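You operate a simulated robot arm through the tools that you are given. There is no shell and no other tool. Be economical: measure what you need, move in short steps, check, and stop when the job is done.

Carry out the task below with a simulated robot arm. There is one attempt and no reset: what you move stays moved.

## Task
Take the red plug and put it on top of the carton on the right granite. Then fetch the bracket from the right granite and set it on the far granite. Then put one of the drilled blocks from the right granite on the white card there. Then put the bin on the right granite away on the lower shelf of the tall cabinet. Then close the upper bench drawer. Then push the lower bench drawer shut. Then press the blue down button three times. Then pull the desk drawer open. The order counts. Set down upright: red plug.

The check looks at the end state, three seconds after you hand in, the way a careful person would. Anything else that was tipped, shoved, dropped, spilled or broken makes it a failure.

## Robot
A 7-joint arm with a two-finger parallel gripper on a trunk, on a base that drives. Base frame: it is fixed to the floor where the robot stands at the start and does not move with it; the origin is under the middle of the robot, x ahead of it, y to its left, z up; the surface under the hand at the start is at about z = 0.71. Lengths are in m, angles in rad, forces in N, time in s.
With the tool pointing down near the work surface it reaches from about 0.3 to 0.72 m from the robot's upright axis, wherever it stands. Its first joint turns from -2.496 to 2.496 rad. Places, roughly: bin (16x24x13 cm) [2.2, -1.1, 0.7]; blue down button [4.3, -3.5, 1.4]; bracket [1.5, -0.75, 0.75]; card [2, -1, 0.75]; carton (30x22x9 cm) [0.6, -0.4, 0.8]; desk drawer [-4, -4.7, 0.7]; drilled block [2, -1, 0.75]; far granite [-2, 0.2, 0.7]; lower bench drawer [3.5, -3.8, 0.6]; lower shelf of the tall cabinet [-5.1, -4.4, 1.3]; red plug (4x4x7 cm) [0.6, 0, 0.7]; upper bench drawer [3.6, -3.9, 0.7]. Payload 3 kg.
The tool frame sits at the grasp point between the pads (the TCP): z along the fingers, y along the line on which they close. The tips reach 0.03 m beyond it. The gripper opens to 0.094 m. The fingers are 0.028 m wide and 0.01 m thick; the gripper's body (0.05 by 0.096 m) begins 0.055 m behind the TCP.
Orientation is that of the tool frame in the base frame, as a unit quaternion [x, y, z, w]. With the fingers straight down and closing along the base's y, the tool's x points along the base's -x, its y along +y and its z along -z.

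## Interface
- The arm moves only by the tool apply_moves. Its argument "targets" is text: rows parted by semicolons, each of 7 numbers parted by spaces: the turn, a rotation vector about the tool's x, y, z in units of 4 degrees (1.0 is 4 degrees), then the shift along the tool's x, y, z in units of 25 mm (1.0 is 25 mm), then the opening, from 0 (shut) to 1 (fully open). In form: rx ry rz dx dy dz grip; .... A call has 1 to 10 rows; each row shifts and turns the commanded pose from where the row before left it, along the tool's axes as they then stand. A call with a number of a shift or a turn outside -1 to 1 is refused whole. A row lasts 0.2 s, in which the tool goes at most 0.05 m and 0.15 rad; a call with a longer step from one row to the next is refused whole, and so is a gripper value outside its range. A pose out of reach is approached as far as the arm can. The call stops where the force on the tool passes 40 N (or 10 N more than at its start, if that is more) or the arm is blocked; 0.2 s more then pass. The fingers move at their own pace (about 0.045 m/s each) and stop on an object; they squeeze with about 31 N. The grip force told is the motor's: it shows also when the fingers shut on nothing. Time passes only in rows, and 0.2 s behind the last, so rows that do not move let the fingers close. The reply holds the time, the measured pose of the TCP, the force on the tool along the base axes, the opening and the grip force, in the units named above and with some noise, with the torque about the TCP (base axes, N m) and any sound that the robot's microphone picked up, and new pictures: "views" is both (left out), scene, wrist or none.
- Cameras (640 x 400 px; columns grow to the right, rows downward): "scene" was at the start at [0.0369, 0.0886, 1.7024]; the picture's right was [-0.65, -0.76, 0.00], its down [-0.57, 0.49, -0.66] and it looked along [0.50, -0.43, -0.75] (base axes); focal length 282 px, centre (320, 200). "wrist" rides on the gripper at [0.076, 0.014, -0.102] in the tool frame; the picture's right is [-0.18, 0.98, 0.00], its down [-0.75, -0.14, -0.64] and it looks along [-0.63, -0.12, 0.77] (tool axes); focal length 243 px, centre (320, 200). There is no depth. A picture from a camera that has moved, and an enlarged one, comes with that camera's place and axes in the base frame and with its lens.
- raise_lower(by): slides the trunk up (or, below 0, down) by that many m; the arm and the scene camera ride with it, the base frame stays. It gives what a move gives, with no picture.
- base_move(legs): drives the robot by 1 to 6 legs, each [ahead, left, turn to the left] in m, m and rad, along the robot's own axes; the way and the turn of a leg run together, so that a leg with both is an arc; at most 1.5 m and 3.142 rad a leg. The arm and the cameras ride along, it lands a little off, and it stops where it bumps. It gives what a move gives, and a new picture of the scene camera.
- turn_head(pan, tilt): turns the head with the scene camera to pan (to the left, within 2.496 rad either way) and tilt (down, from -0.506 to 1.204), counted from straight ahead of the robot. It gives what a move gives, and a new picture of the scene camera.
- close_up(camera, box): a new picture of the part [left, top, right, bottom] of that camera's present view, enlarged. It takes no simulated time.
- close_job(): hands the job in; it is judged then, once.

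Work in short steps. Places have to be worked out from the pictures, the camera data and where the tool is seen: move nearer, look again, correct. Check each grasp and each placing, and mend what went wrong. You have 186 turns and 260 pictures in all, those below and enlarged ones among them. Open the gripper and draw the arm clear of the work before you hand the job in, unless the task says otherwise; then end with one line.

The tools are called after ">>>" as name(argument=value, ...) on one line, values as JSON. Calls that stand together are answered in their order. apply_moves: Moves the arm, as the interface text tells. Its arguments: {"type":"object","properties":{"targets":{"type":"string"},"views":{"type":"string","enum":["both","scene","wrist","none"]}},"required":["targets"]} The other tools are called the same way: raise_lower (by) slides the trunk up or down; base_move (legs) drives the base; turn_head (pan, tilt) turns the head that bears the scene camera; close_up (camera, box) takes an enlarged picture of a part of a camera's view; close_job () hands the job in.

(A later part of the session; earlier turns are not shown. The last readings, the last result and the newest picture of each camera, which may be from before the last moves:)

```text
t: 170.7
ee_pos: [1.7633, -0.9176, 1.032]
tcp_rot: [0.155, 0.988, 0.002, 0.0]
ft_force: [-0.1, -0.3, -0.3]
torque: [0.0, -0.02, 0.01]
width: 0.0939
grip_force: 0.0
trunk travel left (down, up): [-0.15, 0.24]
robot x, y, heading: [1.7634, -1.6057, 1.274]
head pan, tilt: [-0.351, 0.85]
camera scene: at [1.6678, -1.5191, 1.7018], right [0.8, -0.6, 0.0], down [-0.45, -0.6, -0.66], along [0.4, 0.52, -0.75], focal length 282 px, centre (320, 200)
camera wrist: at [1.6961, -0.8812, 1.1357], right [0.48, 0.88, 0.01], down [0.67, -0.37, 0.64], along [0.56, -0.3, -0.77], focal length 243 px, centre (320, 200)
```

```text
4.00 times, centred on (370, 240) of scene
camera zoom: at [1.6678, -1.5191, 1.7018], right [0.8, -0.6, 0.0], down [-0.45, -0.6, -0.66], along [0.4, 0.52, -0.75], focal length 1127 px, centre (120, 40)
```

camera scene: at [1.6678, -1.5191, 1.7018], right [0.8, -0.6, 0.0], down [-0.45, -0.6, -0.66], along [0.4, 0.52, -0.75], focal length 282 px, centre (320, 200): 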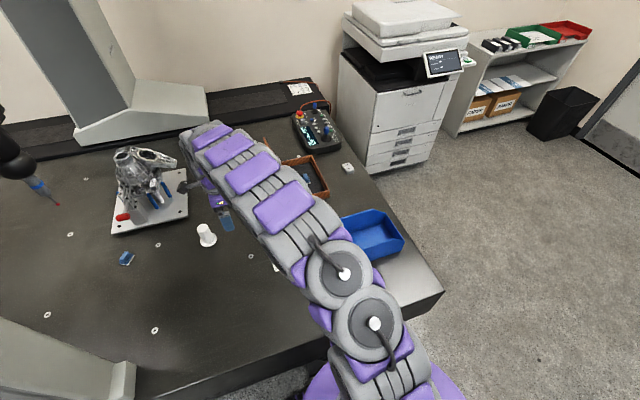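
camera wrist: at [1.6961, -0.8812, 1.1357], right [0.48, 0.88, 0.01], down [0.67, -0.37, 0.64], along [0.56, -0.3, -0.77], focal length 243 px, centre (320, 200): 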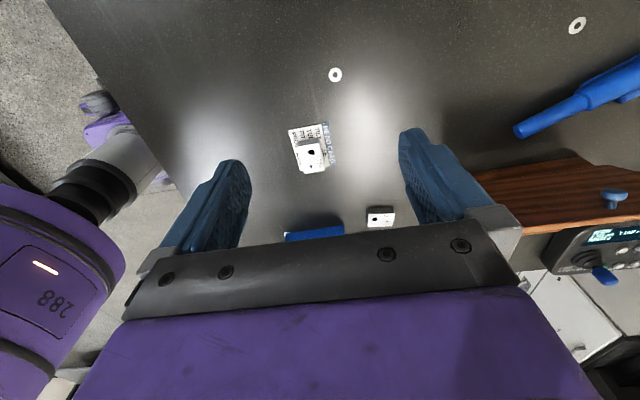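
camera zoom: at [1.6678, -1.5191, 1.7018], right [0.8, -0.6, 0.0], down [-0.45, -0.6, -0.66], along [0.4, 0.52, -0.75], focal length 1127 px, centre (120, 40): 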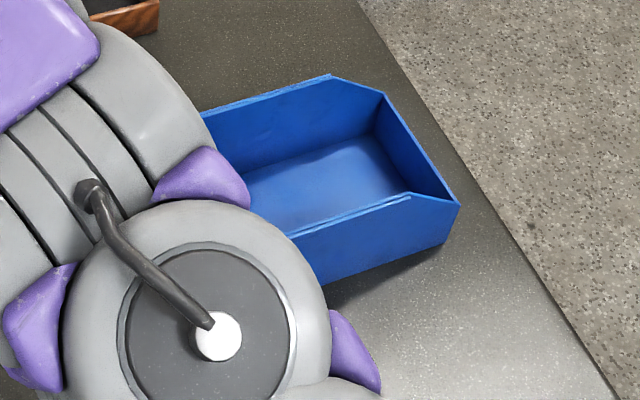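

The bin's high back wall faces the card; its low front faces the table end. I'll pinch the back wall at its middle (2.083, -1.106): first go over it, then turn the gripper 90°.

>>> apply_moves(targets="0 0 0 -0.966 -0.216 0 1;0 0 0 -0.966 -0.216 0 1;0 0 0 -0.966 -0.216 0 1;0 0 0 -0.966 -0.216 0 1;0 0 0 -0.966 -0.216 0 1;0 0 0 -0.966 -0.216 0 1;0 0 0 -0.966 -0.216 0 1;0 0 0 -0.966 -0.216 0 1;0 0 0 -0.966 -0.216 0 1;0 0 0 -0.966 -0.216 0 1", views="none")

>>> apply_moves(targets="0 0 0 -0.966 -0.216 0 1;0 0 0 -0.966 -0.216 0 1;0 0 0 -0.966 -0.216 0 1;0 0 0 -0.966 -0.216 0 1;0 0 0 -0.966 -0.216 0 1;0 0 -1 0 0 0 1;0 0 -1 0 0 0 1;0 0 -1 0 0 0 1;0 0 -1 0 0 0 1;0 0 -1 0 0 0 1", views="none")

>>> apply_moves(targets="0 0 -1 0 0 0 1;0 0 -1 0 0 0 1;0 0 -1 0 0 0 1;0 0 -1 0 0 0 1;0 0 -1 0 0 0 1;0 0 -1 0 0 0 1;0 0 -1 0 0 0 1;0 0 -1 0 0 0 1;0 0 -1 0 0 0 1;0 0 -1 0 0 0 1", views="none")

>>> apply_moves(targets="0 0 -1 0 0 0 1;0 0 -1 0 0 0 1;0 0 -1 0 0 0 1;0 0 -1 0 0 0 1;0 0 -1 0 0 0 1;0 0 -1 0 0 0 1;0 0 -1 0 0 0 1;0 0 -0.6 0 0 0 1")

```text
t: 172.9
ee_pos: [1.9796, -1.0431, 1.0307]
tcp_rot: [0.155, 0.988, 0.004, -0.001]
ft_force: [-0.2, -0.1, -0.2]
torque: [0.03, -0.01, 0.01]
width: 0.0942
grip_force: 0.1
trunk travel left (down, up): [-0.15, 0.24]
robot x, y, heading: [1.7613, -1.6018, 1.278]
head pan, tilt: [-0.351, 0.85]
```

```text
t: 175.1
ee_pos: [2.0854, -1.106, 1.0296]
tcp_rot: [-0.019, 1.0, 0.003, -0.001]
ft_force: [0.0, -0.9, 0.0]
torque: [0.02, -0.01, 0.0]
width: 0.0941
grip_force: 0.1
trunk travel left (down, up): [-0.15, 0.24]
robot x, y, heading: [1.7628, -1.6051, 1.272]
head pan, tilt: [-0.351, 0.85]
```

```text
t: 177.3
ee_pos: [2.085, -1.1075, 1.03]
tcp_rot: [-0.36, 0.933, 0.003, 0.0]
ft_force: [-0.7, 0.0, -0.6]
torque: [0.0, 0.0, -0.01]
width: 0.0939
grip_force: 0.1
trunk travel left (down, up): [-0.15, 0.24]
robot x, y, heading: [1.7639, -1.6025, 1.275]
head pan, tilt: [-0.351, 0.85]
```

```text
t: 179.1
ee_pos: [2.0848, -1.1066, 1.0297]
tcp_rot: [-0.591, 0.806, 0.004, 0.002]
ft_force: [-0.8, -0.2, -0.3]
torque: [0.0, -0.03, 0.02]
width: 0.094
grip_force: 0.2
trunk travel left (down, up): [-0.15, 0.24]
robot x, y, heading: [1.7653, -1.5966, 1.277]
head pan, tilt: [-0.351, 0.85]
camera scene: at [1.6723, -1.5212, 1.7022], right [0.8, -0.6, 0.0], down [-0.45, -0.6, -0.66], along [0.4, 0.52, -0.75], focal length 282 px, centre (320, 200)
camera wrist: at [2.0492, -1.1758, 1.1331], right [-0.88, 0.47, 0.0], down [0.36, 0.67, 0.65], along [0.3, 0.57, -0.76], focal length 243 px, centre (320, 200)
```

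scene: 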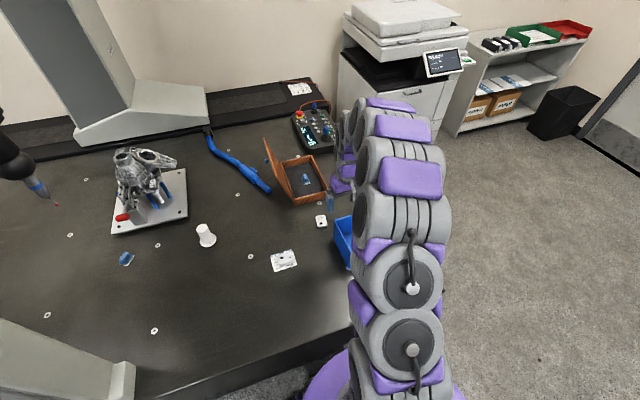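
wrist: 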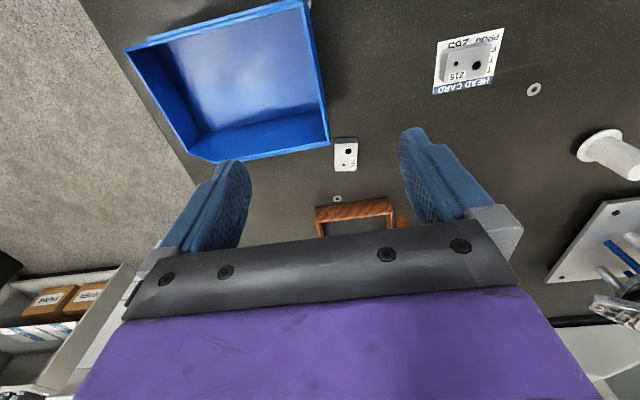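

The rim's middle is at (2.086, -1.111), right under the gripper and square to it. I lower to tips just above the rim and check.

>>> apply_moves(targets="0 0 0 0.17 -0.1 1 1;0 0 0 0 0 1 1;0 0 0 0 0 1 1;0 0 0 0 0 1 1;0 0 0 0 0 1 0.6;0 0 0 0 0 1 0.6;0 0 0 0 0 0.2 0.6", views="wrist")

```text
t: 180.7
ee_pos: [2.0862, -1.1095, 0.8742]
tcp_rot: [-0.591, 0.806, 0.003, 0.0]
ft_force: [-0.1, -0.3, 0.2]
torque: [0.0, -0.02, 0.02]
width: 0.0564
grip_force: 0.1
trunk travel left (down, up): [-0.15, 0.24]
robot x, y, heading: [1.761, -1.6042, 1.273]
head pan, tilt: [-0.351, 0.85]
camera wrist: at [2.05, -1.1794, 0.9775], right [-0.88, 0.47, 0.0], down [0.36, 0.67, 0.65], along [0.3, 0.57, -0.76], focal length 243 px, centre (320, 200)
```

wrist: 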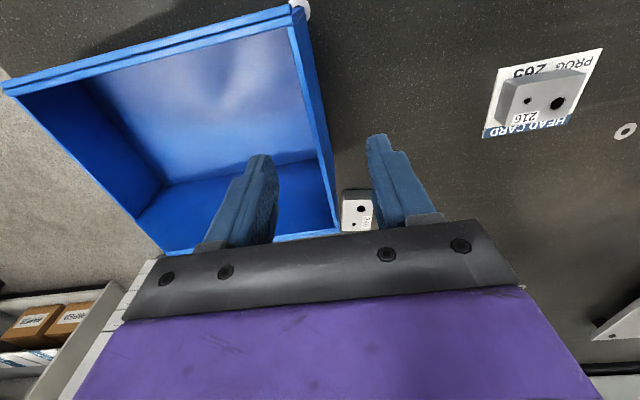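

The wall runs midway between the fingers. I descend 66 mm and close.

>>> apply_moves(targets="0 0 0 0 0 0.9 0.6;0 0 0 0 0 0.9 0.6;0 0 0 0 0 0.85 0.6;0 0 0 0 0 0 0.6;0 0 0 0 0 0 0;0 0 0 0 0 0 0;0 0 0 0 0 0 0;0 0 0 0 0 0 0;0 0 0 0 0 0 0", views="wrist")

```text
t: 182.7
ee_pos: [2.0867, -1.1111, 0.8083]
tcp_rot: [-0.592, 0.806, 0.003, 0.0]
ft_force: [0.0, 0.7, 0.4]
torque: [0.01, -0.22, 0.16]
width: 0.0082
grip_force: 31.7
trunk travel left (down, up): [-0.15, 0.24]
robot x, y, heading: [1.7625, -1.6027, 1.271]
head pan, tilt: [-0.351, 0.85]
camera wrist: at [2.0502, -1.1798, 0.9118], right [-0.88, 0.47, 0.0], down [0.36, 0.67, 0.65], along [0.3, 0.57, -0.76], focal length 243 px, centre (320, 200)
```

wrist: 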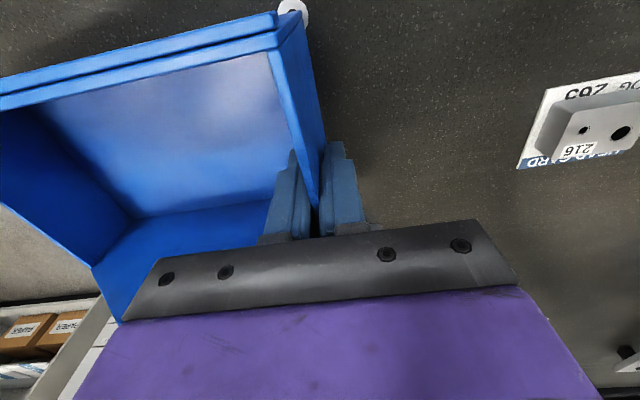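

Wall gripped (8 mm). I lift and check the bin hangs level.

>>> apply_moves(targets="0 0 0 0 0 -0.4 0;0 0 0 0 0 -0.6 0;0 0 0 0 0 -0.8 0;0 0 0 0 0 -1 0;0 0 0 0 0 -1 0;0 0 0 0 0 -1 0;0 0 0 0 0 -1 0;0 0 0 0 0 -1 0;0 0 0 0 0 -1 0;0 0 0 0 0 -1 0")

```text
t: 184.9
ee_pos: [2.087, -1.1105, 1.0289]
tcp_rot: [-0.592, 0.806, 0.003, 0.002]
ft_force: [-0.7, -0.2, -2.4]
torque: [0.02, 0.19, -0.02]
width: 0.008
grip_force: 30.7
trunk travel left (down, up): [-0.15, 0.24]
robot x, y, heading: [1.763, -1.5988, 1.277]
head pan, tilt: [-0.351, 0.85]
camera scene: at [1.6722, -1.5214, 1.7022], right [0.8, -0.6, 0.0], down [-0.45, -0.6, -0.66], along [0.4, 0.53, -0.75], focal length 282 px, centre (320, 200)
camera wrist: at [2.051, -1.18, 1.1328], right [-0.88, 0.47, 0.0], down [0.36, 0.67, 0.65], along [0.3, 0.57, -0.76], focal length 243 px, centre (320, 200)
```

scene: 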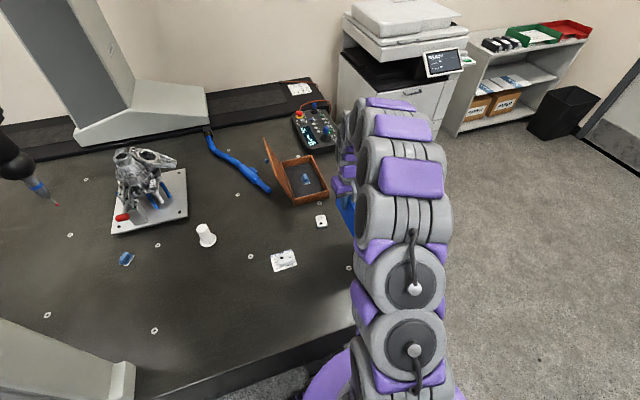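
wrist: 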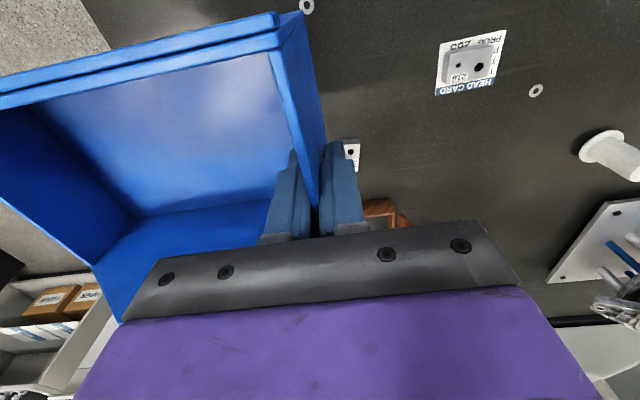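

The bin is light and hangs level. I back away from the table, then pull the arm in and left so the bin rides in front of the robot.

>>> base_move(legs=[[-0.35, 0, 0]])

>>> apply_moves(targets="0 0 0 0.5 1 -0.2 0;0 0 0 0.5 1 -0.2 0;0 0 0 0.5 1 -0.2 0;0 0 0 0.5 1 -0.2 0;0 0 0 0.5 1 -0.2 0;0 0 0 0.5 1 -0.2 0;0 0 0 0.5 1 -0.2 0;0 0 0 0.5 1 -0.2 0;0 0 0 0.5 1 -0.2 0;0 0 0 0.5 1 -0.2 0", views="scene")

```text
t: 187.1
ee_pos: [1.9866, -1.4436, 1.0292]
tcp_rot: [-0.591, 0.807, 0.003, 0.001]
ft_force: [-0.5, 1.0, -2.7]
torque: [0.09, 0.22, -0.02]
width: 0.0082
grip_force: 31.0
trunk travel left (down, up): [-0.15, 0.24]
robot x, y, heading: [1.6611, -1.9365, 1.277]
head pan, tilt: [-0.351, 0.85]
camera scene: at [1.5709, -1.8539, 1.7022], right [0.8, -0.6, 0.0], down [-0.45, -0.6, -0.66], along [0.4, 0.53, -0.75], focal length 282 px, centre (320, 200)
```

scene: 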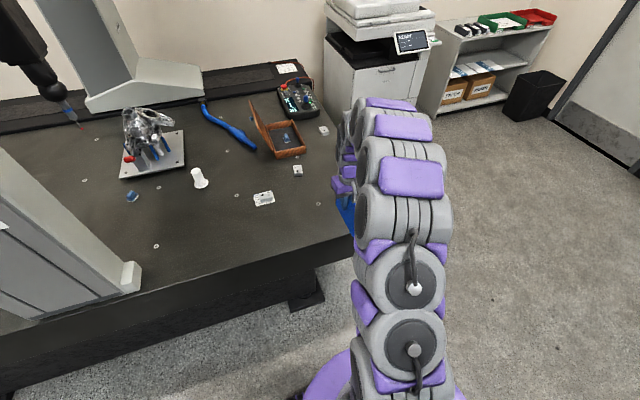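

```text
t: 189.3
ee_pos: [1.7059, -1.4888, 1.08]
tcp_rot: [-0.591, 0.807, 0.002, 0.002]
ft_force: [-0.4, 0.1, -2.3]
torque: [0.02, 0.19, -0.04]
width: 0.0081
grip_force: 31.1
trunk travel left (down, up): [-0.15, 0.24]
robot x, y, heading: [1.665, -1.9345, 1.276]
head pan, tilt: [-0.351, 0.85]
camera scene: at [1.5664, -1.8536, 1.7019], right [0.8, -0.6, 0.0], down [-0.45, -0.6, -0.66], along [0.4, 0.53, -0.75], focal length 282 px, centre (320, 200)
```

scene: 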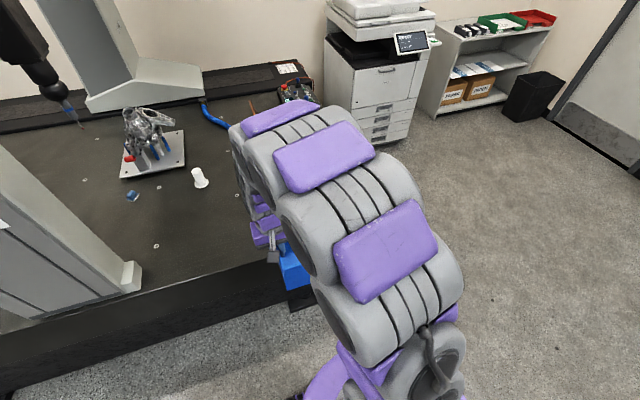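

Compact now. I turn and drive back down the aisle toward the west side of the room.

>>> base_move(legs=[[0, 0, 1.55], [0, -0.18, 0], [1.5, 0, 0]])

>>> turn_head(pan=0.3, tilt=0.5)

```text
t: 201.8
ee_pos: [-0.171, -1.2418, 1.0809]
tcp_rot: [0.987, -0.16, -0.003, 0.001]
ft_force: [0.3, -0.2, -2.2]
torque: [-0.17, 0.05, -0.01]
width: 0.0084
grip_force: 30.5
trunk travel left (down, up): [-0.15, 0.24]
robot x, y, heading: [0.271, -1.2941, 2.836]
head pan, tilt: [-0.351, 0.85]
camera scene: at [0.1952, -1.3884, 1.7019], right [0.61, 0.79, 0.0], down [0.59, -0.46, -0.66], along [-0.52, 0.41, -0.75], focal length 282 px, centre (320, 200)
```

scene: 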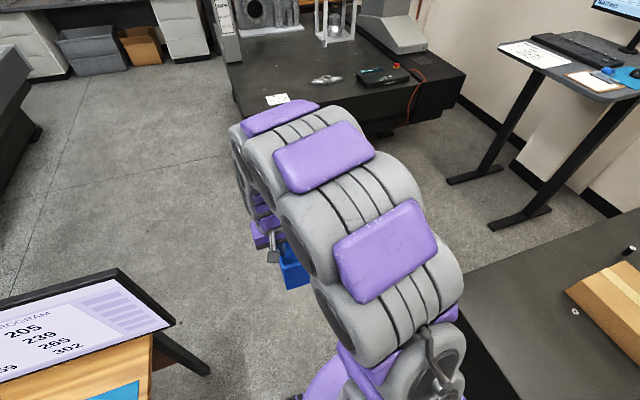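

```text
t: 202.8
ee_pos: [-0.1694, -1.242, 1.0809]
tcp_rot: [0.987, -0.16, -0.003, 0.0]
ft_force: [0.3, -0.1, -1.6]
torque: [-0.19, 0.06, -0.02]
width: 0.008
grip_force: 31.3
trunk travel left (down, up): [-0.15, 0.24]
robot x, y, heading: [0.2719, -1.2924, 2.834]
head pan, tilt: [0.3, 0.499]
camera scene: at [0.1665, -1.4342, 1.7319], right [0.01, 1.0, 0.0], down [0.48, -0.01, -0.88], along [-0.88, 0.01, -0.48], focal length 282 px, centre (320, 200)
```

scene: 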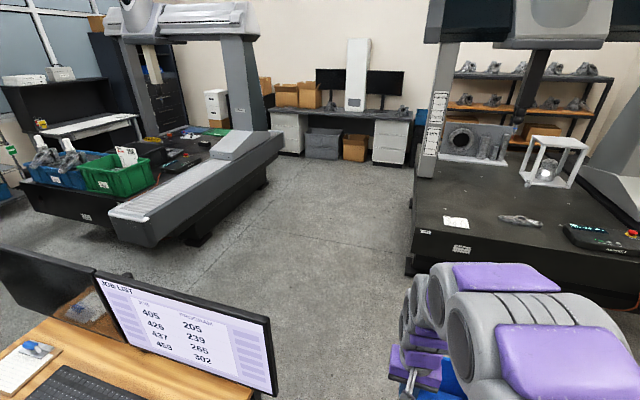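

Route is clear: between the two far granites to the back corridor, then left. I drive on.

>>> base_move(legs=[[1.1, 0, 0], [0, 0.75, 0], [1.5, 0, 0], [1.1, 0, 0]])

>>> turn_head(pan=1.3, tilt=0.35)

```text
t: 224.3
ee_pos: [-3.9028, -0.8429, 1.081]
tcp_rot: [0.988, -0.157, -0.004, 0.0]
ft_force: [0.5, 1.0, -1.6]
torque: [-0.13, 0.04, 0.01]
width: 0.0083
grip_force: 31.5
trunk travel left (down, up): [-0.15, 0.24]
robot x, y, heading: [-3.4592, -0.8944, 2.844]
head pan, tilt: [0.3, 0.499]
camera scene: at [-3.5665, -1.0344, 1.7319], right [0.01, 1.0, 0.0], down [0.48, 0.0, -0.88], along [-0.88, 0.01, -0.48], focal length 282 px, centre (320, 200)
```

scene: 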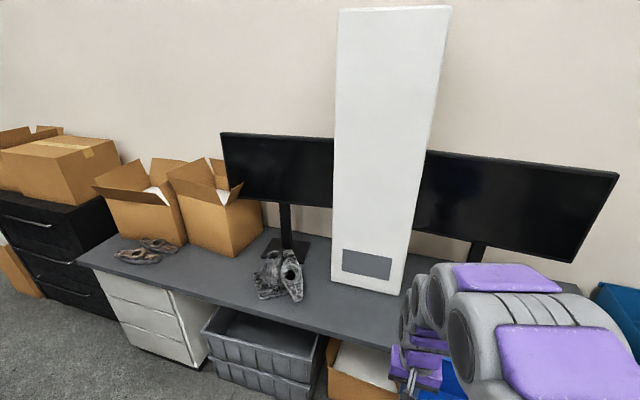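

```text
t: 225.5
ee_pos: [-3.903, -0.8434, 1.0807]
tcp_rot: [0.988, -0.157, -0.004, 0.0]
ft_force: [-0.6, 0.2, -2.5]
torque: [-0.2, 0.04, -0.01]
width: 0.0081
grip_force: 30.8
trunk travel left (down, up): [-0.15, 0.24]
robot x, y, heading: [-3.4623, -0.8939, 2.831]
head pan, tilt: [1.3, 0.351]
camera scene: at [-3.526, -1.1135, 1.7456], right [-0.84, 0.55, 0.0], down [0.19, 0.29, -0.94], along [-0.51, -0.79, -0.35], focal length 282 px, centre (320, 200)
```

scene: 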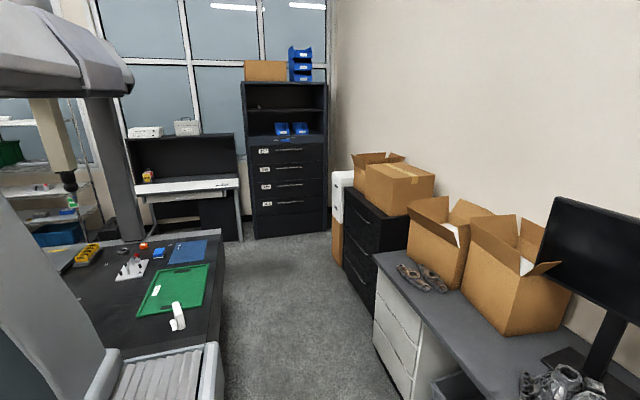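

The cabinet is straight down the corridor: its lower shelf already has two small blue bins, with free room at its left. I turn left and drive toward it.

>>> base_move(legs=[[0, 0, 1.566], [0, -0.25, 0], [1.2, 0, 0], [0.9, 0, 0]])

>>> turn_head(pan=0.0, tilt=0.3)

```text
t: 241.1
ee_pos: [-4.3995, -3.2414, 1.0816]
tcp_rot: [0.812, 0.583, -0.002, 0.003]
ft_force: [1.3, 0.4, -2.1]
torque: [-0.06, -0.19, 0.0]
width: 0.0081
grip_force: 31.1
trunk travel left (down, up): [-0.15, 0.24]
robot x, y, heading: [-4.3468, -2.8, -1.888]
head pan, tilt: [1.3, 0.351]
camera scene: at [-4.1214, -2.8692, 1.7451], right [-0.55, -0.83, 0.0], down [-0.29, 0.19, -0.94], along [0.78, -0.52, -0.35], focal length 282 px, centre (320, 200)
```

scene: 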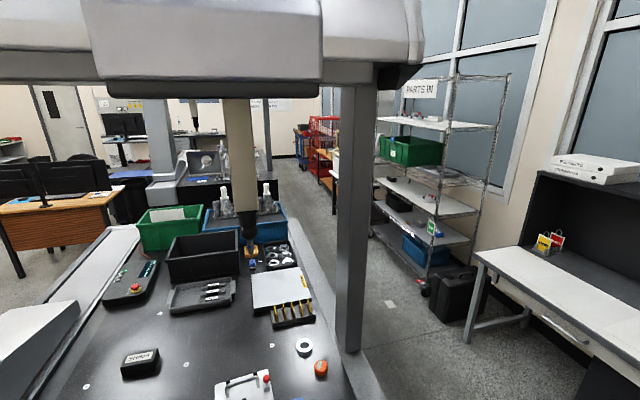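

```text
t: 242.6
ee_pos: [-4.4021, -3.2394, 1.0808]
tcp_rot: [0.812, 0.583, -0.003, 0.004]
ft_force: [-0.1, -0.1, -1.6]
torque: [-0.07, -0.19, 0.01]
width: 0.008
grip_force: 30.8
trunk travel left (down, up): [-0.15, 0.24]
robot x, y, heading: [-4.3521, -2.795, -1.886]
head pan, tilt: [0.0, 0.3]
camera scene: at [-4.2309, -2.905, 1.7503], right [-0.95, 0.31, 0.0], down [0.09, 0.28, -0.95], along [-0.3, -0.91, -0.3], focal length 282 px, centre (320, 200)
```

scene: 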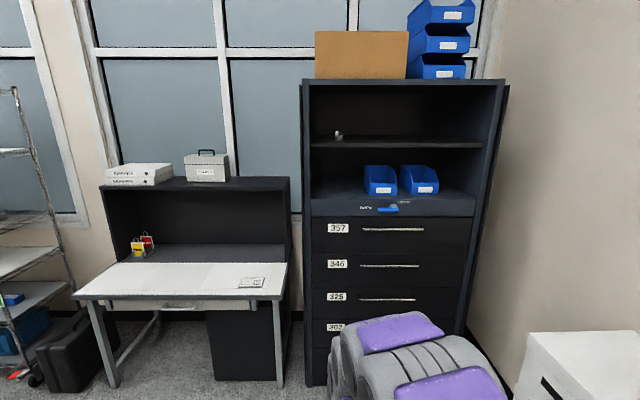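

I enlarge the shelf.

>>> close_up(camera="scene", box=[296, 70, 516, 240])

```text
2.35 times, centred on (406, 155) of scene
camera zoom: at [-4.2309, -2.905, 1.7503], right [-0.95, 0.31, 0.0], down [0.09, 0.28, -0.95], along [-0.3, -0.91, -0.3], focal length 663 px, centre (118, 306)
```

zoom: 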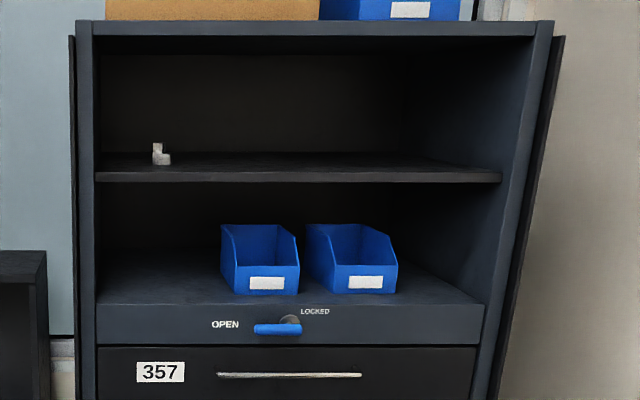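

Shelf edge is at z≈1.30, about 1.5 m ahead; opening 0.275 m high; free width 0.32 m at its left. I raise the trunk, lift the arm, and turn the tool 90° so the bin points ahead.

>>> raise_lower(by=0.24)

>>> apply_moves(targets="0 0 -1 0 0 -0.5 0;0 0 -1 0 0 -0.5 0;0 0 -1 0 0 -0.5 0;0 0 -1 0 0 -0.5 0;0 0 -1 0 0 -0.5 0;0 0 -1 0 0 -0.5 0;0 0 -1 0 0 -0.5 0;0 0 -1 0 0 -0.5 0;0 0 -1 0 0 -0.4 0;0 0 -1 0 0 0 0", views="none")

>>> apply_moves(targets="0 0 -1 0 0 0 0;0 0 -1 0 0 0 0;0 0 -1 0 0 0 0;0 0 -1 0 0 0 0;0 0 -1 0 0 0 0;0 0 -1 0 0 0 0;0 0 -1 0 0 0 0;0 0 -1 0 0 0 0;0 0 -1 0 0 0 0;0 0 -1 0 0 0 0")

```text
t: 245.1
ee_pos: [-4.4028, -3.2386, 1.3217]
tcp_rot: [0.812, 0.583, -0.003, 0.004]
ft_force: [0.0, 0.7, -1.7]
torque: [-0.05, -0.19, -0.02]
width: 0.0081
grip_force: 30.8
trunk travel left (down, up): [-0.39, 0.0]
robot x, y, heading: [-4.3463, -2.7982, -1.89]
head pan, tilt: [0.0, 0.3]
```

```text
t: 247.3
ee_pos: [-4.4011, -3.2389, 1.4314]
tcp_rot: [0.563, 0.827, -0.003, 0.001]
ft_force: [-0.7, 0.1, -2.3]
torque: [0.06, -0.21, -0.01]
width: 0.0081
grip_force: 31.1
trunk travel left (down, up): [-0.39, 0.0]
robot x, y, heading: [-4.3487, -2.7989, -1.887]
head pan, tilt: [0.0, 0.3]
```

```text
t: 249.5
ee_pos: [-4.4023, -3.2384, 1.4306]
tcp_rot: [0.247, 0.969, -0.003, 0.001]
ft_force: [0.6, 0.0, -1.9]
torque: [0.18, -0.1, 0.01]
width: 0.0083
grip_force: 30.9
trunk travel left (down, up): [-0.39, 0.0]
robot x, y, heading: [-4.3471, -2.7976, -1.887]
head pan, tilt: [0.0, 0.3]
camera scene: at [-4.2315, -2.9051, 1.9904], right [-0.95, 0.31, 0.0], down [0.09, 0.28, -0.95], along [-0.3, -0.91, -0.3], focal length 282 px, centre (320, 200)
camera wrist: at [-4.4622, -3.1892, 1.5344], right [0.63, 0.77, -0.01], down [0.59, -0.48, 0.65], along [0.5, -0.41, -0.76], focal length 243 px, centre (320, 200)
```

scene: 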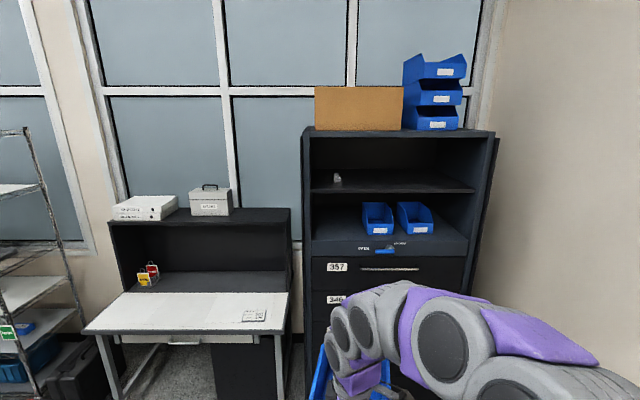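
wrist: 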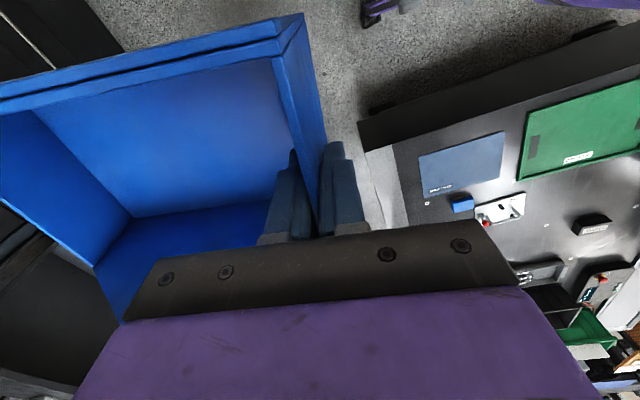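

I finish the last 11° of turn and enlarge the shelf again for triangulation from the raised head.

>>> apply_moves(targets="0 0 -0.95 0 0 0 0;0 0 -0.9 0 0 0 0;0 0 -0.9 0 0 0 0", views="none")

>>> close_up(camera="scene", box=[290, 120, 510, 290])

```text
t: 250.3
ee_pos: [-4.4011, -3.2395, 1.4309]
tcp_rot: [0.153, 0.988, -0.005, 0.001]
ft_force: [-0.8, -0.6, -1.5]
torque: [0.18, -0.07, 0.01]
width: 0.0083
grip_force: 30.6
trunk travel left (down, up): [-0.39, 0.0]
robot x, y, heading: [-4.3465, -2.799, -1.882]
head pan, tilt: [0.0, 0.3]
```

```text
2.35 times, centred on (400, 205) of scene
camera zoom: at [-4.2315, -2.9051, 1.9904], right [-0.95, 0.31, 0.0], down [0.09, 0.28, -0.95], along [-0.3, -0.91, -0.3], focal length 663 px, centre (132, 188)
```

zoom: 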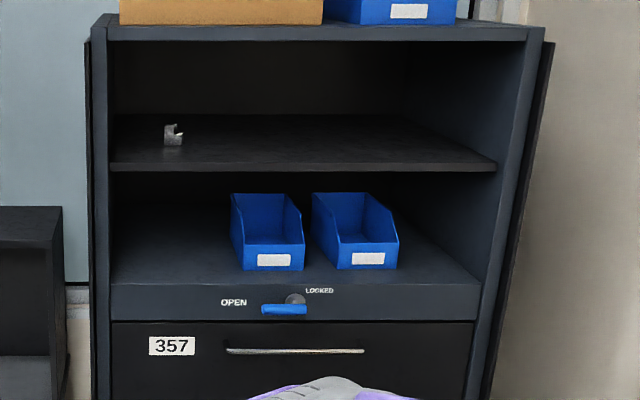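

Shelf triangulates to z=1.297, front-left inner corner (-4.637, -4.29). I move to just before the opening, centring on the free space, then check.

>>> base_move(legs=[[0.72, -0.068, 0]])

>>> turn_head(pan=0.0, tilt=0.75)

```text
t: 254.2
ee_pos: [-4.6897, -3.9015, 1.4322]
tcp_rot: [0.154, 0.988, -0.005, 0.0]
ft_force: [-0.3, -0.3, -1.6]
torque: [0.19, -0.05, 0.03]
width: 0.0082
grip_force: 30.6
trunk travel left (down, up): [-0.39, 0.0]
robot x, y, heading: [-4.637, -3.4562, -1.887]
head pan, tilt: [0.0, 0.3]
camera scene: at [-4.5192, -3.5677, 1.9903], right [-0.95, 0.31, 0.0], down [0.09, 0.28, -0.95], along [-0.3, -0.91, -0.3], focal length 282 px, centre (320, 200)
```

scene: 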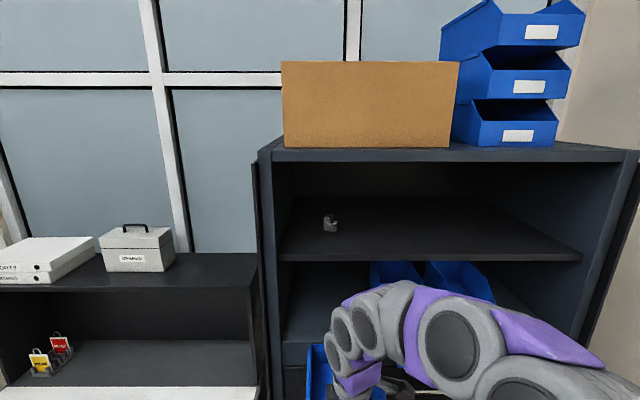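

```text
t: 255.1
ee_pos: [-4.6905, -3.8992, 1.4326]
tcp_rot: [0.154, 0.988, -0.005, 0.001]
ft_force: [0.5, 0.2, -2.4]
torque: [0.21, -0.08, -0.01]
width: 0.0081
grip_force: 31.4
trunk travel left (down, up): [-0.39, 0.0]
robot x, y, heading: [-4.6419, -3.46, -1.885]
head pan, tilt: [0.0, 0.75]
camera scene: at [-4.5163, -3.5571, 1.9501], right [-0.95, 0.31, 0.0], down [0.21, 0.65, -0.73], along [-0.23, -0.69, -0.68], focal length 282 px, centre (320, 200)
```

scene: 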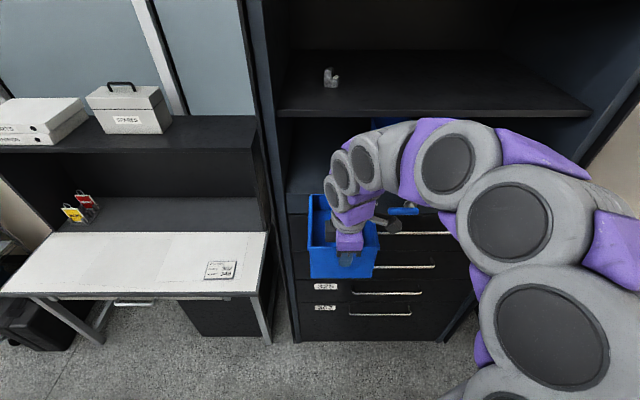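

Alignment is good (bin centre u matches the free gap). I advance the base 0.15 m, then reach forward with the arm.

>>> base_move(legs=[[0.15, 0, 0]])

>>> turn_head(pan=0.15, tilt=0.65)

```text
t: 256.5
ee_pos: [-4.7378, -4.0437, 1.4319]
tcp_rot: [0.154, 0.988, -0.004, 0.0]
ft_force: [-0.7, -0.9, -1.2]
torque: [0.18, -0.06, -0.02]
width: 0.0082
grip_force: 30.9
trunk travel left (down, up): [-0.39, 0.0]
robot x, y, heading: [-4.6809, -3.6033, -1.891]
head pan, tilt: [0.0, 0.75]
camera scene: at [-4.5631, -3.7002, 1.95], right [-0.95, 0.31, 0.0], down [0.21, 0.65, -0.73], along [-0.23, -0.69, -0.68], focal length 282 px, centre (320, 200)
```

scene: 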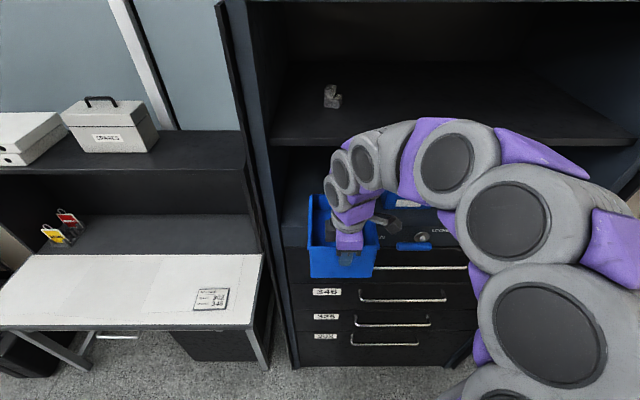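

```text
t: 257.2
ee_pos: [-4.7376, -4.0428, 1.4312]
tcp_rot: [0.155, 0.988, -0.004, 0.0]
ft_force: [1.0, 1.1, -1.9]
torque: [0.2, -0.03, 0.0]
width: 0.0082
grip_force: 30.7
trunk travel left (down, up): [-0.39, 0.0]
robot x, y, heading: [-4.6824, -3.6016, -1.89]
head pan, tilt: [0.15, 0.649]
camera scene: at [-4.5523, -3.7079, 1.9585], right [-0.99, 0.17, 0.0], down [0.1, 0.6, -0.79], along [-0.13, -0.78, -0.61], focal length 282 px, centre (320, 200)
```

scene: 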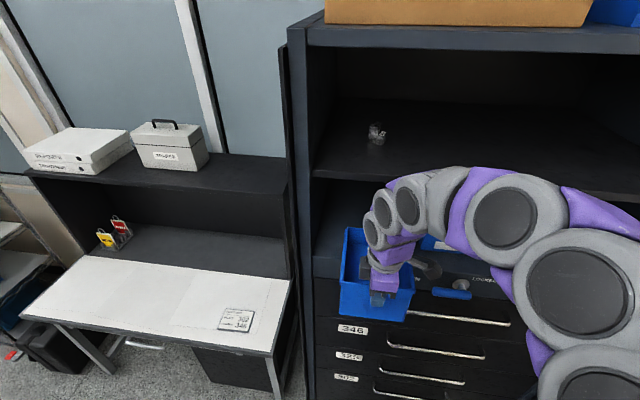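

The bin's front is just entering the opening. I reach 0.13 m forward with the arm.

>>> apply_moves(targets="0 0 0 0 -0.9 0 0;0 0 0 0 -0.9 0 0;0 0 0 0 -0.9 0 0;0 0 0 0 -0.9 0 0;0 0 0 0 -0.9 0 0;0 0 0 0 -0.7 0 0;0 0 0 0 0 0 0")

```text
t: 258.8
ee_pos: [-4.7754, -4.1658, 1.4336]
tcp_rot: [0.154, 0.988, -0.005, -0.001]
ft_force: [0.1, 0.3, -1.6]
torque: [0.17, -0.06, 0.0]
width: 0.0081
grip_force: 31.0
trunk travel left (down, up): [-0.39, 0.0]
robot x, y, heading: [-4.6826, -3.6015, -1.889]
head pan, tilt: [0.15, 0.649]
camera scene: at [-4.5514, -3.708, 1.9585], right [-0.99, 0.17, 0.0], down [0.1, 0.6, -0.8], along [-0.13, -0.78, -0.61], focal length 282 px, centre (320, 200)
camera wrist: at [-4.8445, -4.1285, 1.5365], right [0.47, 0.88, -0.01], down [0.67, -0.36, 0.65], along [0.56, -0.31, -0.76], focal length 243 px, centre (320, 200)
```

scene: 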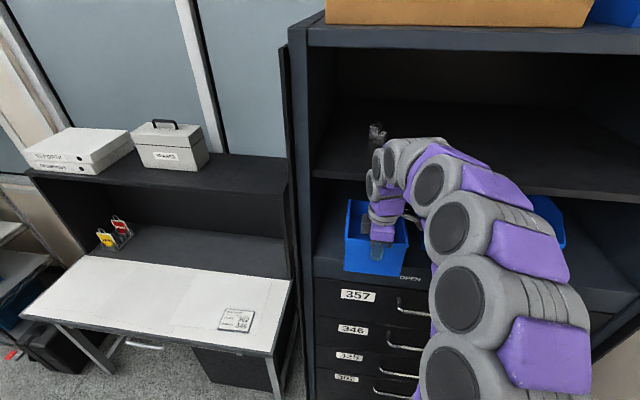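
wrist: 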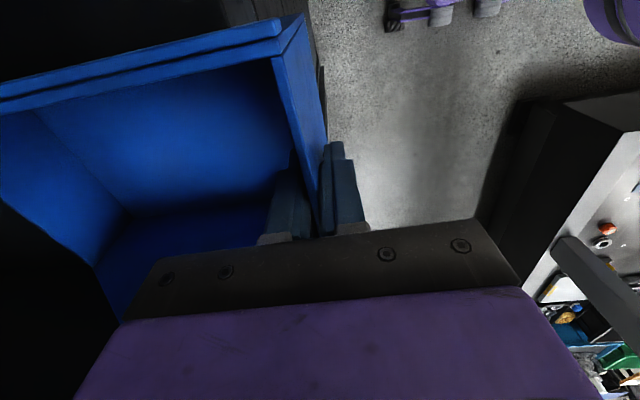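

Bin is inside with the hand still outside. I lower gently to contact.

>>> apply_moves(targets="0 0 0 0 0 0.5 0;0 0 0 0 0 0.5 0;0 0 0 0 0 0.25 0;0 0 0 0 0 0.1 0;0 0 0 0 0 0 0", views="none")

>>> apply_moves(targets="0 0 0 0 0 0.1 0;0 0 0 0 0 0.1 0;0 0 0 0 0 0 0", views="scene")

```text
t: 260.0
ee_pos: [-4.7765, -4.1649, 1.4009]
tcp_rot: [0.154, 0.988, -0.006, 0.0]
ft_force: [0.4, -0.7, 19.8]
torque: [-1.04, 0.28, 0.03]
width: 0.0088
grip_force: 31.2
trunk travel left (down, up): [-0.39, 0.0]
robot x, y, heading: [-4.6804, -3.6016, -1.887]
head pan, tilt: [0.15, 0.649]
```

```text
t: 260.8
ee_pos: [-4.7772, -4.1653, 1.3956]
tcp_rot: [0.155, 0.988, -0.006, 0.001]
ft_force: [0.2, -1.9, 21.4]
torque: [-1.23, 0.23, 0.0]
width: 0.009
grip_force: 30.9
trunk travel left (down, up): [-0.39, 0.0]
robot x, y, heading: [-4.6853, -3.6012, -1.887]
head pan, tilt: [0.15, 0.649]
camera scene: at [-4.551, -3.7041, 1.9589], right [-0.99, 0.17, 0.0], down [0.1, 0.6, -0.8], along [-0.13, -0.79, -0.6], focal length 282 px, centre (320, 200)
```

scene: 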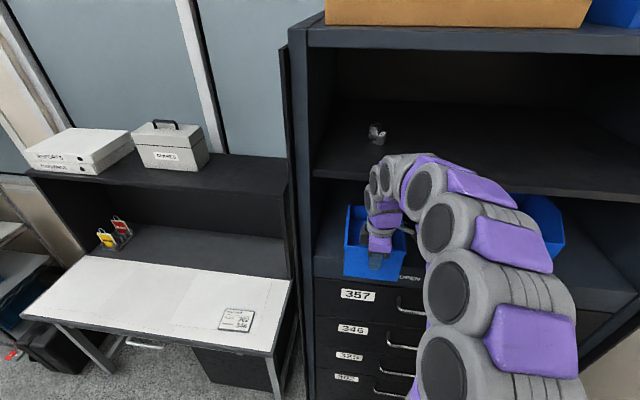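

Contact with the shelf is firm and the height matches. I open slightly to let the bin settle, then fully open and rise.

>>> apply_moves(targets="0 0 0 0 0 0 0.3;0 0 0 0 0 0 0.5;0 0 0 0 0 0 0.6;0 0 0 0 0 0 0.6;0 0 0 0 0 -1 0.6;0 0 0 0 0 -1 0.6;0 0 0 0 0 -1 0.6;0 0 0 0 0 -0.5 0.6")

```text
t: 262.6
ee_pos: [-4.7764, -4.1665, 1.4827]
tcp_rot: [0.155, 0.988, -0.004, 0.0]
ft_force: [0.6, 0.3, -0.7]
torque: [-0.02, 0.01, -0.04]
width: 0.0565
grip_force: 0.0
trunk travel left (down, up): [-0.39, 0.0]
robot x, y, heading: [-4.6844, -3.6034, -1.885]
head pan, tilt: [0.15, 0.649]
camera scene: at [-4.5518, -3.7082, 1.9585], right [-0.99, 0.17, 0.0], down [0.1, 0.6, -0.8], along [-0.13, -0.78, -0.61], focal length 282 px, centre (320, 200)
camera wrist: at [-4.8449, -4.1287, 1.5856], right [0.47, 0.88, -0.01], down [0.68, -0.36, 0.64], along [0.56, -0.31, -0.76], focal length 243 px, centre (320, 200)
```

scene: 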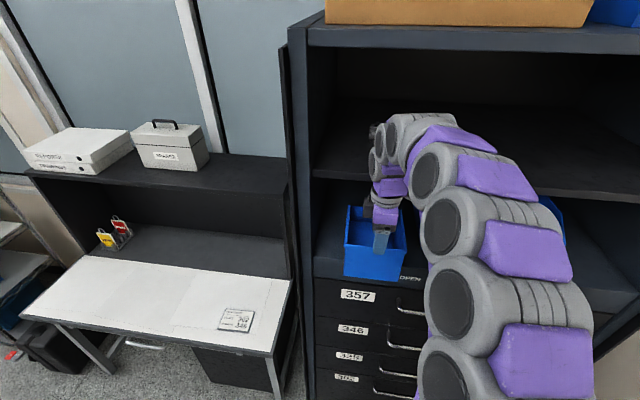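
wrist: 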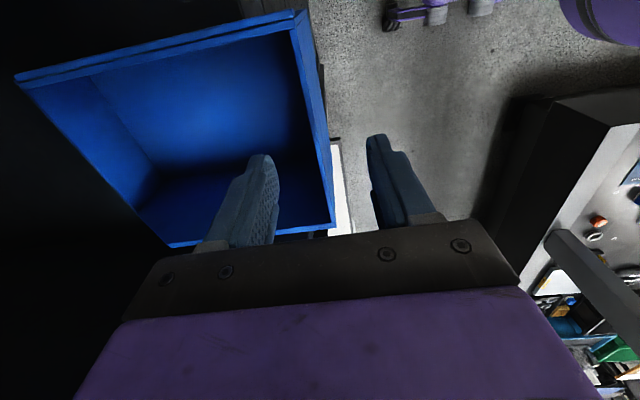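

The bin rests on the shelf with its back wall slightly overhanging. I draw back, close the fingers and pitch the hand 44° forward to push it in.

>>> apply_moves(targets="0 0 0 0 1 0 0.6;0 0 0 0 1 0 0.6;0 0 0 0 1 0 0.3;0 0 0 0 1 0 0;0 0 0 0 1 0 0;0 0 0 0 1 0 0", views="none")

>>> apply_moves(targets="1 0 0 0 0 0 0;1 0 0 0 0 0 0;1 0 0 0 0 0 0;1 0 0 0 0 0 0;1 0 0 0 0 0 0;1 0 0 0 0 0 0;1 0 0 0 0 0 0;1 0 0 0 0 0 0;1 0 0 0 0 0 0;1 0 0 0 0 0 0")

```text
t: 264.0
ee_pos: [-4.7317, -4.022, 1.481]
tcp_rot: [0.156, 0.988, -0.005, 0.001]
ft_force: [0.4, 0.7, -0.1]
torque: [0.02, 0.0, -0.02]
width: 0.0002
grip_force: 26.1
trunk travel left (down, up): [-0.39, 0.0]
robot x, y, heading: [-4.6844, -3.6008, -1.894]
head pan, tilt: [0.15, 0.649]
```

```text
t: 266.2
ee_pos: [-4.7315, -4.0223, 1.4815]
tcp_rot: [0.146, 0.927, -0.342, -0.053]
ft_force: [0.5, -0.1, -0.5]
torque: [0.03, 0.02, -0.01]
width: 0.0
grip_force: 30.8
trunk travel left (down, up): [-0.39, 0.0]
robot x, y, heading: [-4.679, -3.6017, -1.89]
head pan, tilt: [0.15, 0.649]
camera scene: at [-4.5506, -3.7048, 1.9587], right [-0.99, 0.17, 0.0], down [0.1, 0.6, -0.8], along [-0.13, -0.78, -0.61], focal length 282 px, centre (320, 200)
camera wrist: at [-4.7797, -3.9257, 1.5502], right [0.41, 0.65, -0.64], down [0.81, 0.07, 0.58], along [0.42, -0.75, -0.5], focal length 243 px, centre (320, 200)
```

scene: 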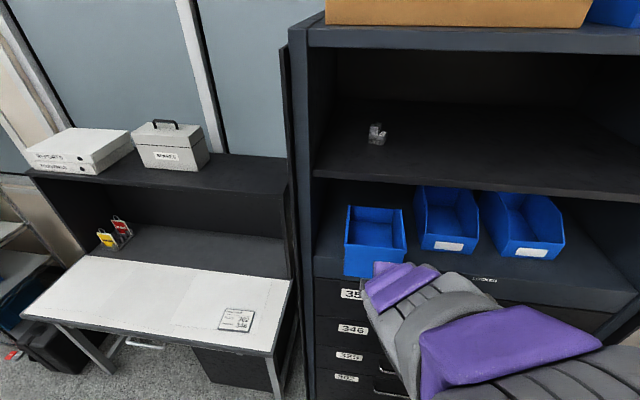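
wrist: 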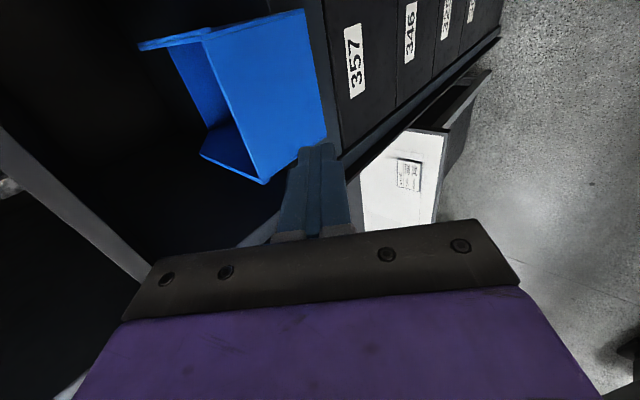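

Pitch is fine. I lower to TCP z≈1.385 while still outside.

>>> apply_moves(targets="0 0 0 0 0.62 0.74 0;0 0 0 0 0.62 0.74 0;0 0 0 0 0.62 0.74 0;0 0 0 0 0.62 0.74 0;0 0 0 0 -0.6 0.5 0;0 0 0 0 -0.6 0.5 0;0 0 0 0 -0.6 0.5 0")

```text
t: 267.8
ee_pos: [-4.7502, -4.1177, 1.4335]
tcp_rot: [0.145, 0.927, -0.341, -0.052]
ft_force: [0.1, -0.3, -0.2]
torque: [0.04, -0.04, 0.0]
width: 0.0
grip_force: 31.2
out of reach, approached as far as the arm can: row 1, 2, 3, 4
trunk travel left (down, up): [-0.39, 0.0]
robot x, y, heading: [-4.6831, -3.6029, -1.887]
head pan, tilt: [0.15, 0.649]
camera scene: at [-4.5538, -3.7077, 1.9587], right [-0.99, 0.17, 0.0], down [0.1, 0.6, -0.8], along [-0.13, -0.78, -0.61], focal length 282 px, centre (320, 200)
camera wrist: at [-4.7998, -4.0211, 1.5026], right [0.41, 0.66, -0.64], down [0.81, 0.06, 0.58], along [0.42, -0.75, -0.51], focal length 243 px, centre (320, 200)
```

scene: 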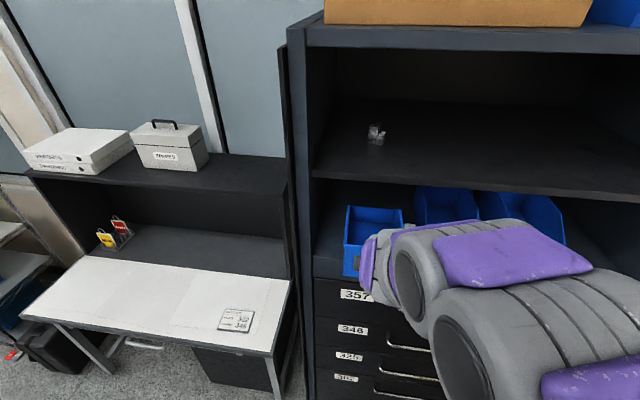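
wrist: 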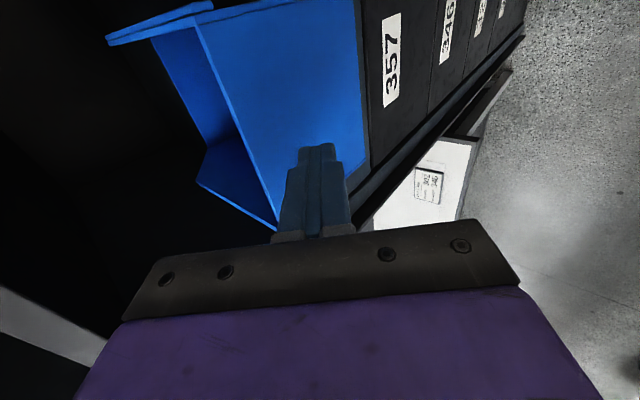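

The arm can't go lower in this pitch with the trunk so high, so I lower the trunk 0.05 m.

>>> raise_lower(by=-0.05)

>>> apply_moves(targets="0 0 0 0 0 0 0")

```text
t: 268.7
ee_pos: [-4.7486, -4.1172, 1.3838]
tcp_rot: [0.145, 0.927, -0.342, -0.053]
ft_force: [-0.2, 0.1, -0.1]
torque: [-0.03, 0.03, 0.0]
width: 0.0
grip_force: 31.0
trunk travel left (down, up): [-0.34, 0.05]
robot x, y, heading: [-4.6827, -3.6046, -1.887]
head pan, tilt: [0.15, 0.649]
```

```text
t: 269.1
ee_pos: [-4.749, -4.1173, 1.3845]
tcp_rot: [0.145, 0.927, -0.342, -0.053]
ft_force: [0.2, 0.5, 0.9]
torque: [0.0, 0.0, -0.02]
width: 0.0
grip_force: 31.5
trunk travel left (down, up): [-0.34, 0.05]
robot x, y, heading: [-4.686, -3.6019, -1.888]
head pan, tilt: [0.15, 0.649]
camera scene: at [-4.551, -3.7067, 1.9086], right [-0.99, 0.17, 0.0], down [0.1, 0.6, -0.8], along [-0.13, -0.78, -0.61], focal length 282 px, centre (320, 200)
camera wrist: at [-4.7976, -4.0207, 1.4532], right [0.4, 0.66, -0.64], down [0.81, 0.07, 0.58], along [0.42, -0.75, -0.5], focal length 243 px, centre (320, 200)
```

scene: 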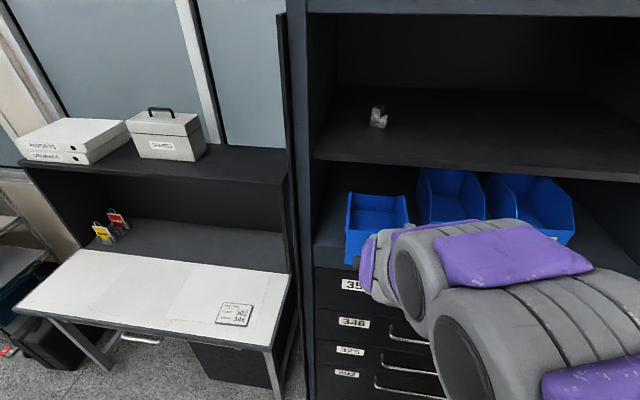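
wrist: 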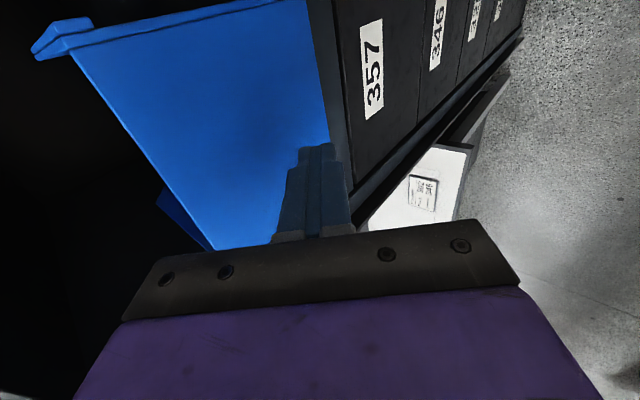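

The fingers face the middle of the bin's wall. I push forward in steps.

>>> apply_moves(targets="0 0 0 0 -0.766 0.643 0;0 0 0 0 -0.766 0.643 0;0 0 0 0 -0.766 0.643 0;0 0 0 0 0 0 0", views="wrist")

```text
t: 270.1
ee_pos: [-4.7707, -4.1888, 1.3844]
tcp_rot: [0.146, 0.927, -0.342, -0.052]
ft_force: [0.5, -0.3, -0.7]
torque: [-0.01, 0.01, 0.01]
width: 0.0002
grip_force: 31.5
trunk travel left (down, up): [-0.34, 0.05]
robot x, y, heading: [-4.6783, -3.6043, -1.889]
head pan, tilt: [0.15, 0.649]
camera wrist: at [-4.8204, -4.0918, 1.4542], right [0.41, 0.65, -0.64], down [0.81, 0.07, 0.58], along [0.42, -0.75, -0.5], focal length 243 px, centre (320, 200)
```

wrist: 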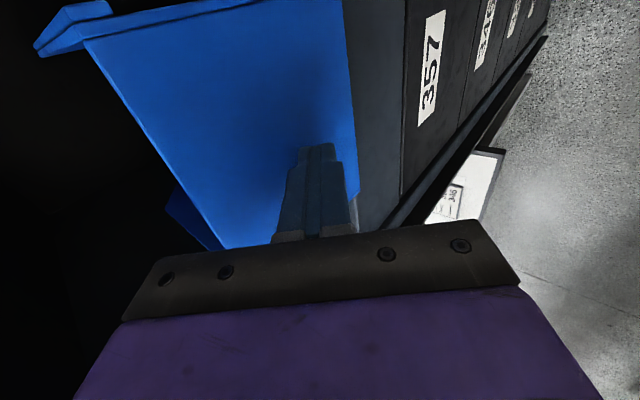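

It slides without resistance. I push 85 mm more.

>>> apply_moves(targets="0 0 0 0 -0.766 0.643 0;0 0 0 0 -0.766 0.643 0;0 0 0 0 -0.766 0.643 0;0 0 0 0 -0.3 0.25 0;0 0 0 0 0 0 0")

```text
t: 271.3
ee_pos: [-4.7975, -4.27, 1.3849]
tcp_rot: [0.145, 0.927, -0.342, -0.053]
ft_force: [0.3, -0.5, -0.3]
torque: [0.05, -0.01, 0.01]
width: 0.0
grip_force: 31.5
trunk travel left (down, up): [-0.34, 0.05]
robot x, y, heading: [-4.6839, -3.6047, -1.884]
head pan, tilt: [0.15, 0.649]
camera scene: at [-4.5518, -3.7082, 1.9086], right [-0.99, 0.17, 0.0], down [0.1, 0.6, -0.8], along [-0.13, -0.78, -0.61], focal length 282 px, centre (320, 200)
camera wrist: at [-4.8467, -4.173, 1.454], right [0.41, 0.66, -0.64], down [0.81, 0.06, 0.58], along [0.42, -0.75, -0.51], focal length 243 px, centre (320, 200)
```

scene: 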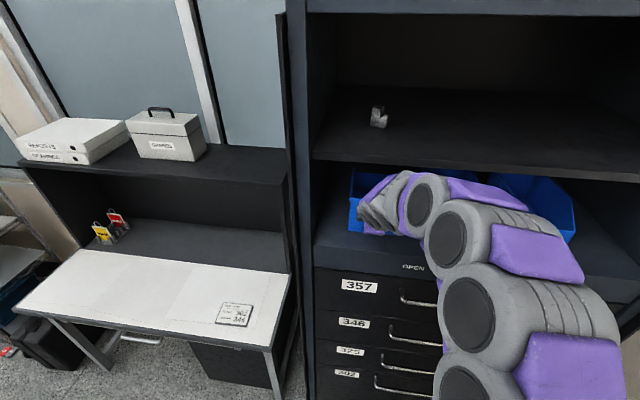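
wrist: 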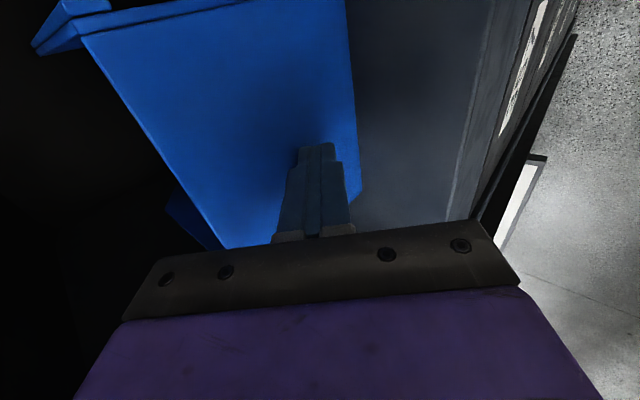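

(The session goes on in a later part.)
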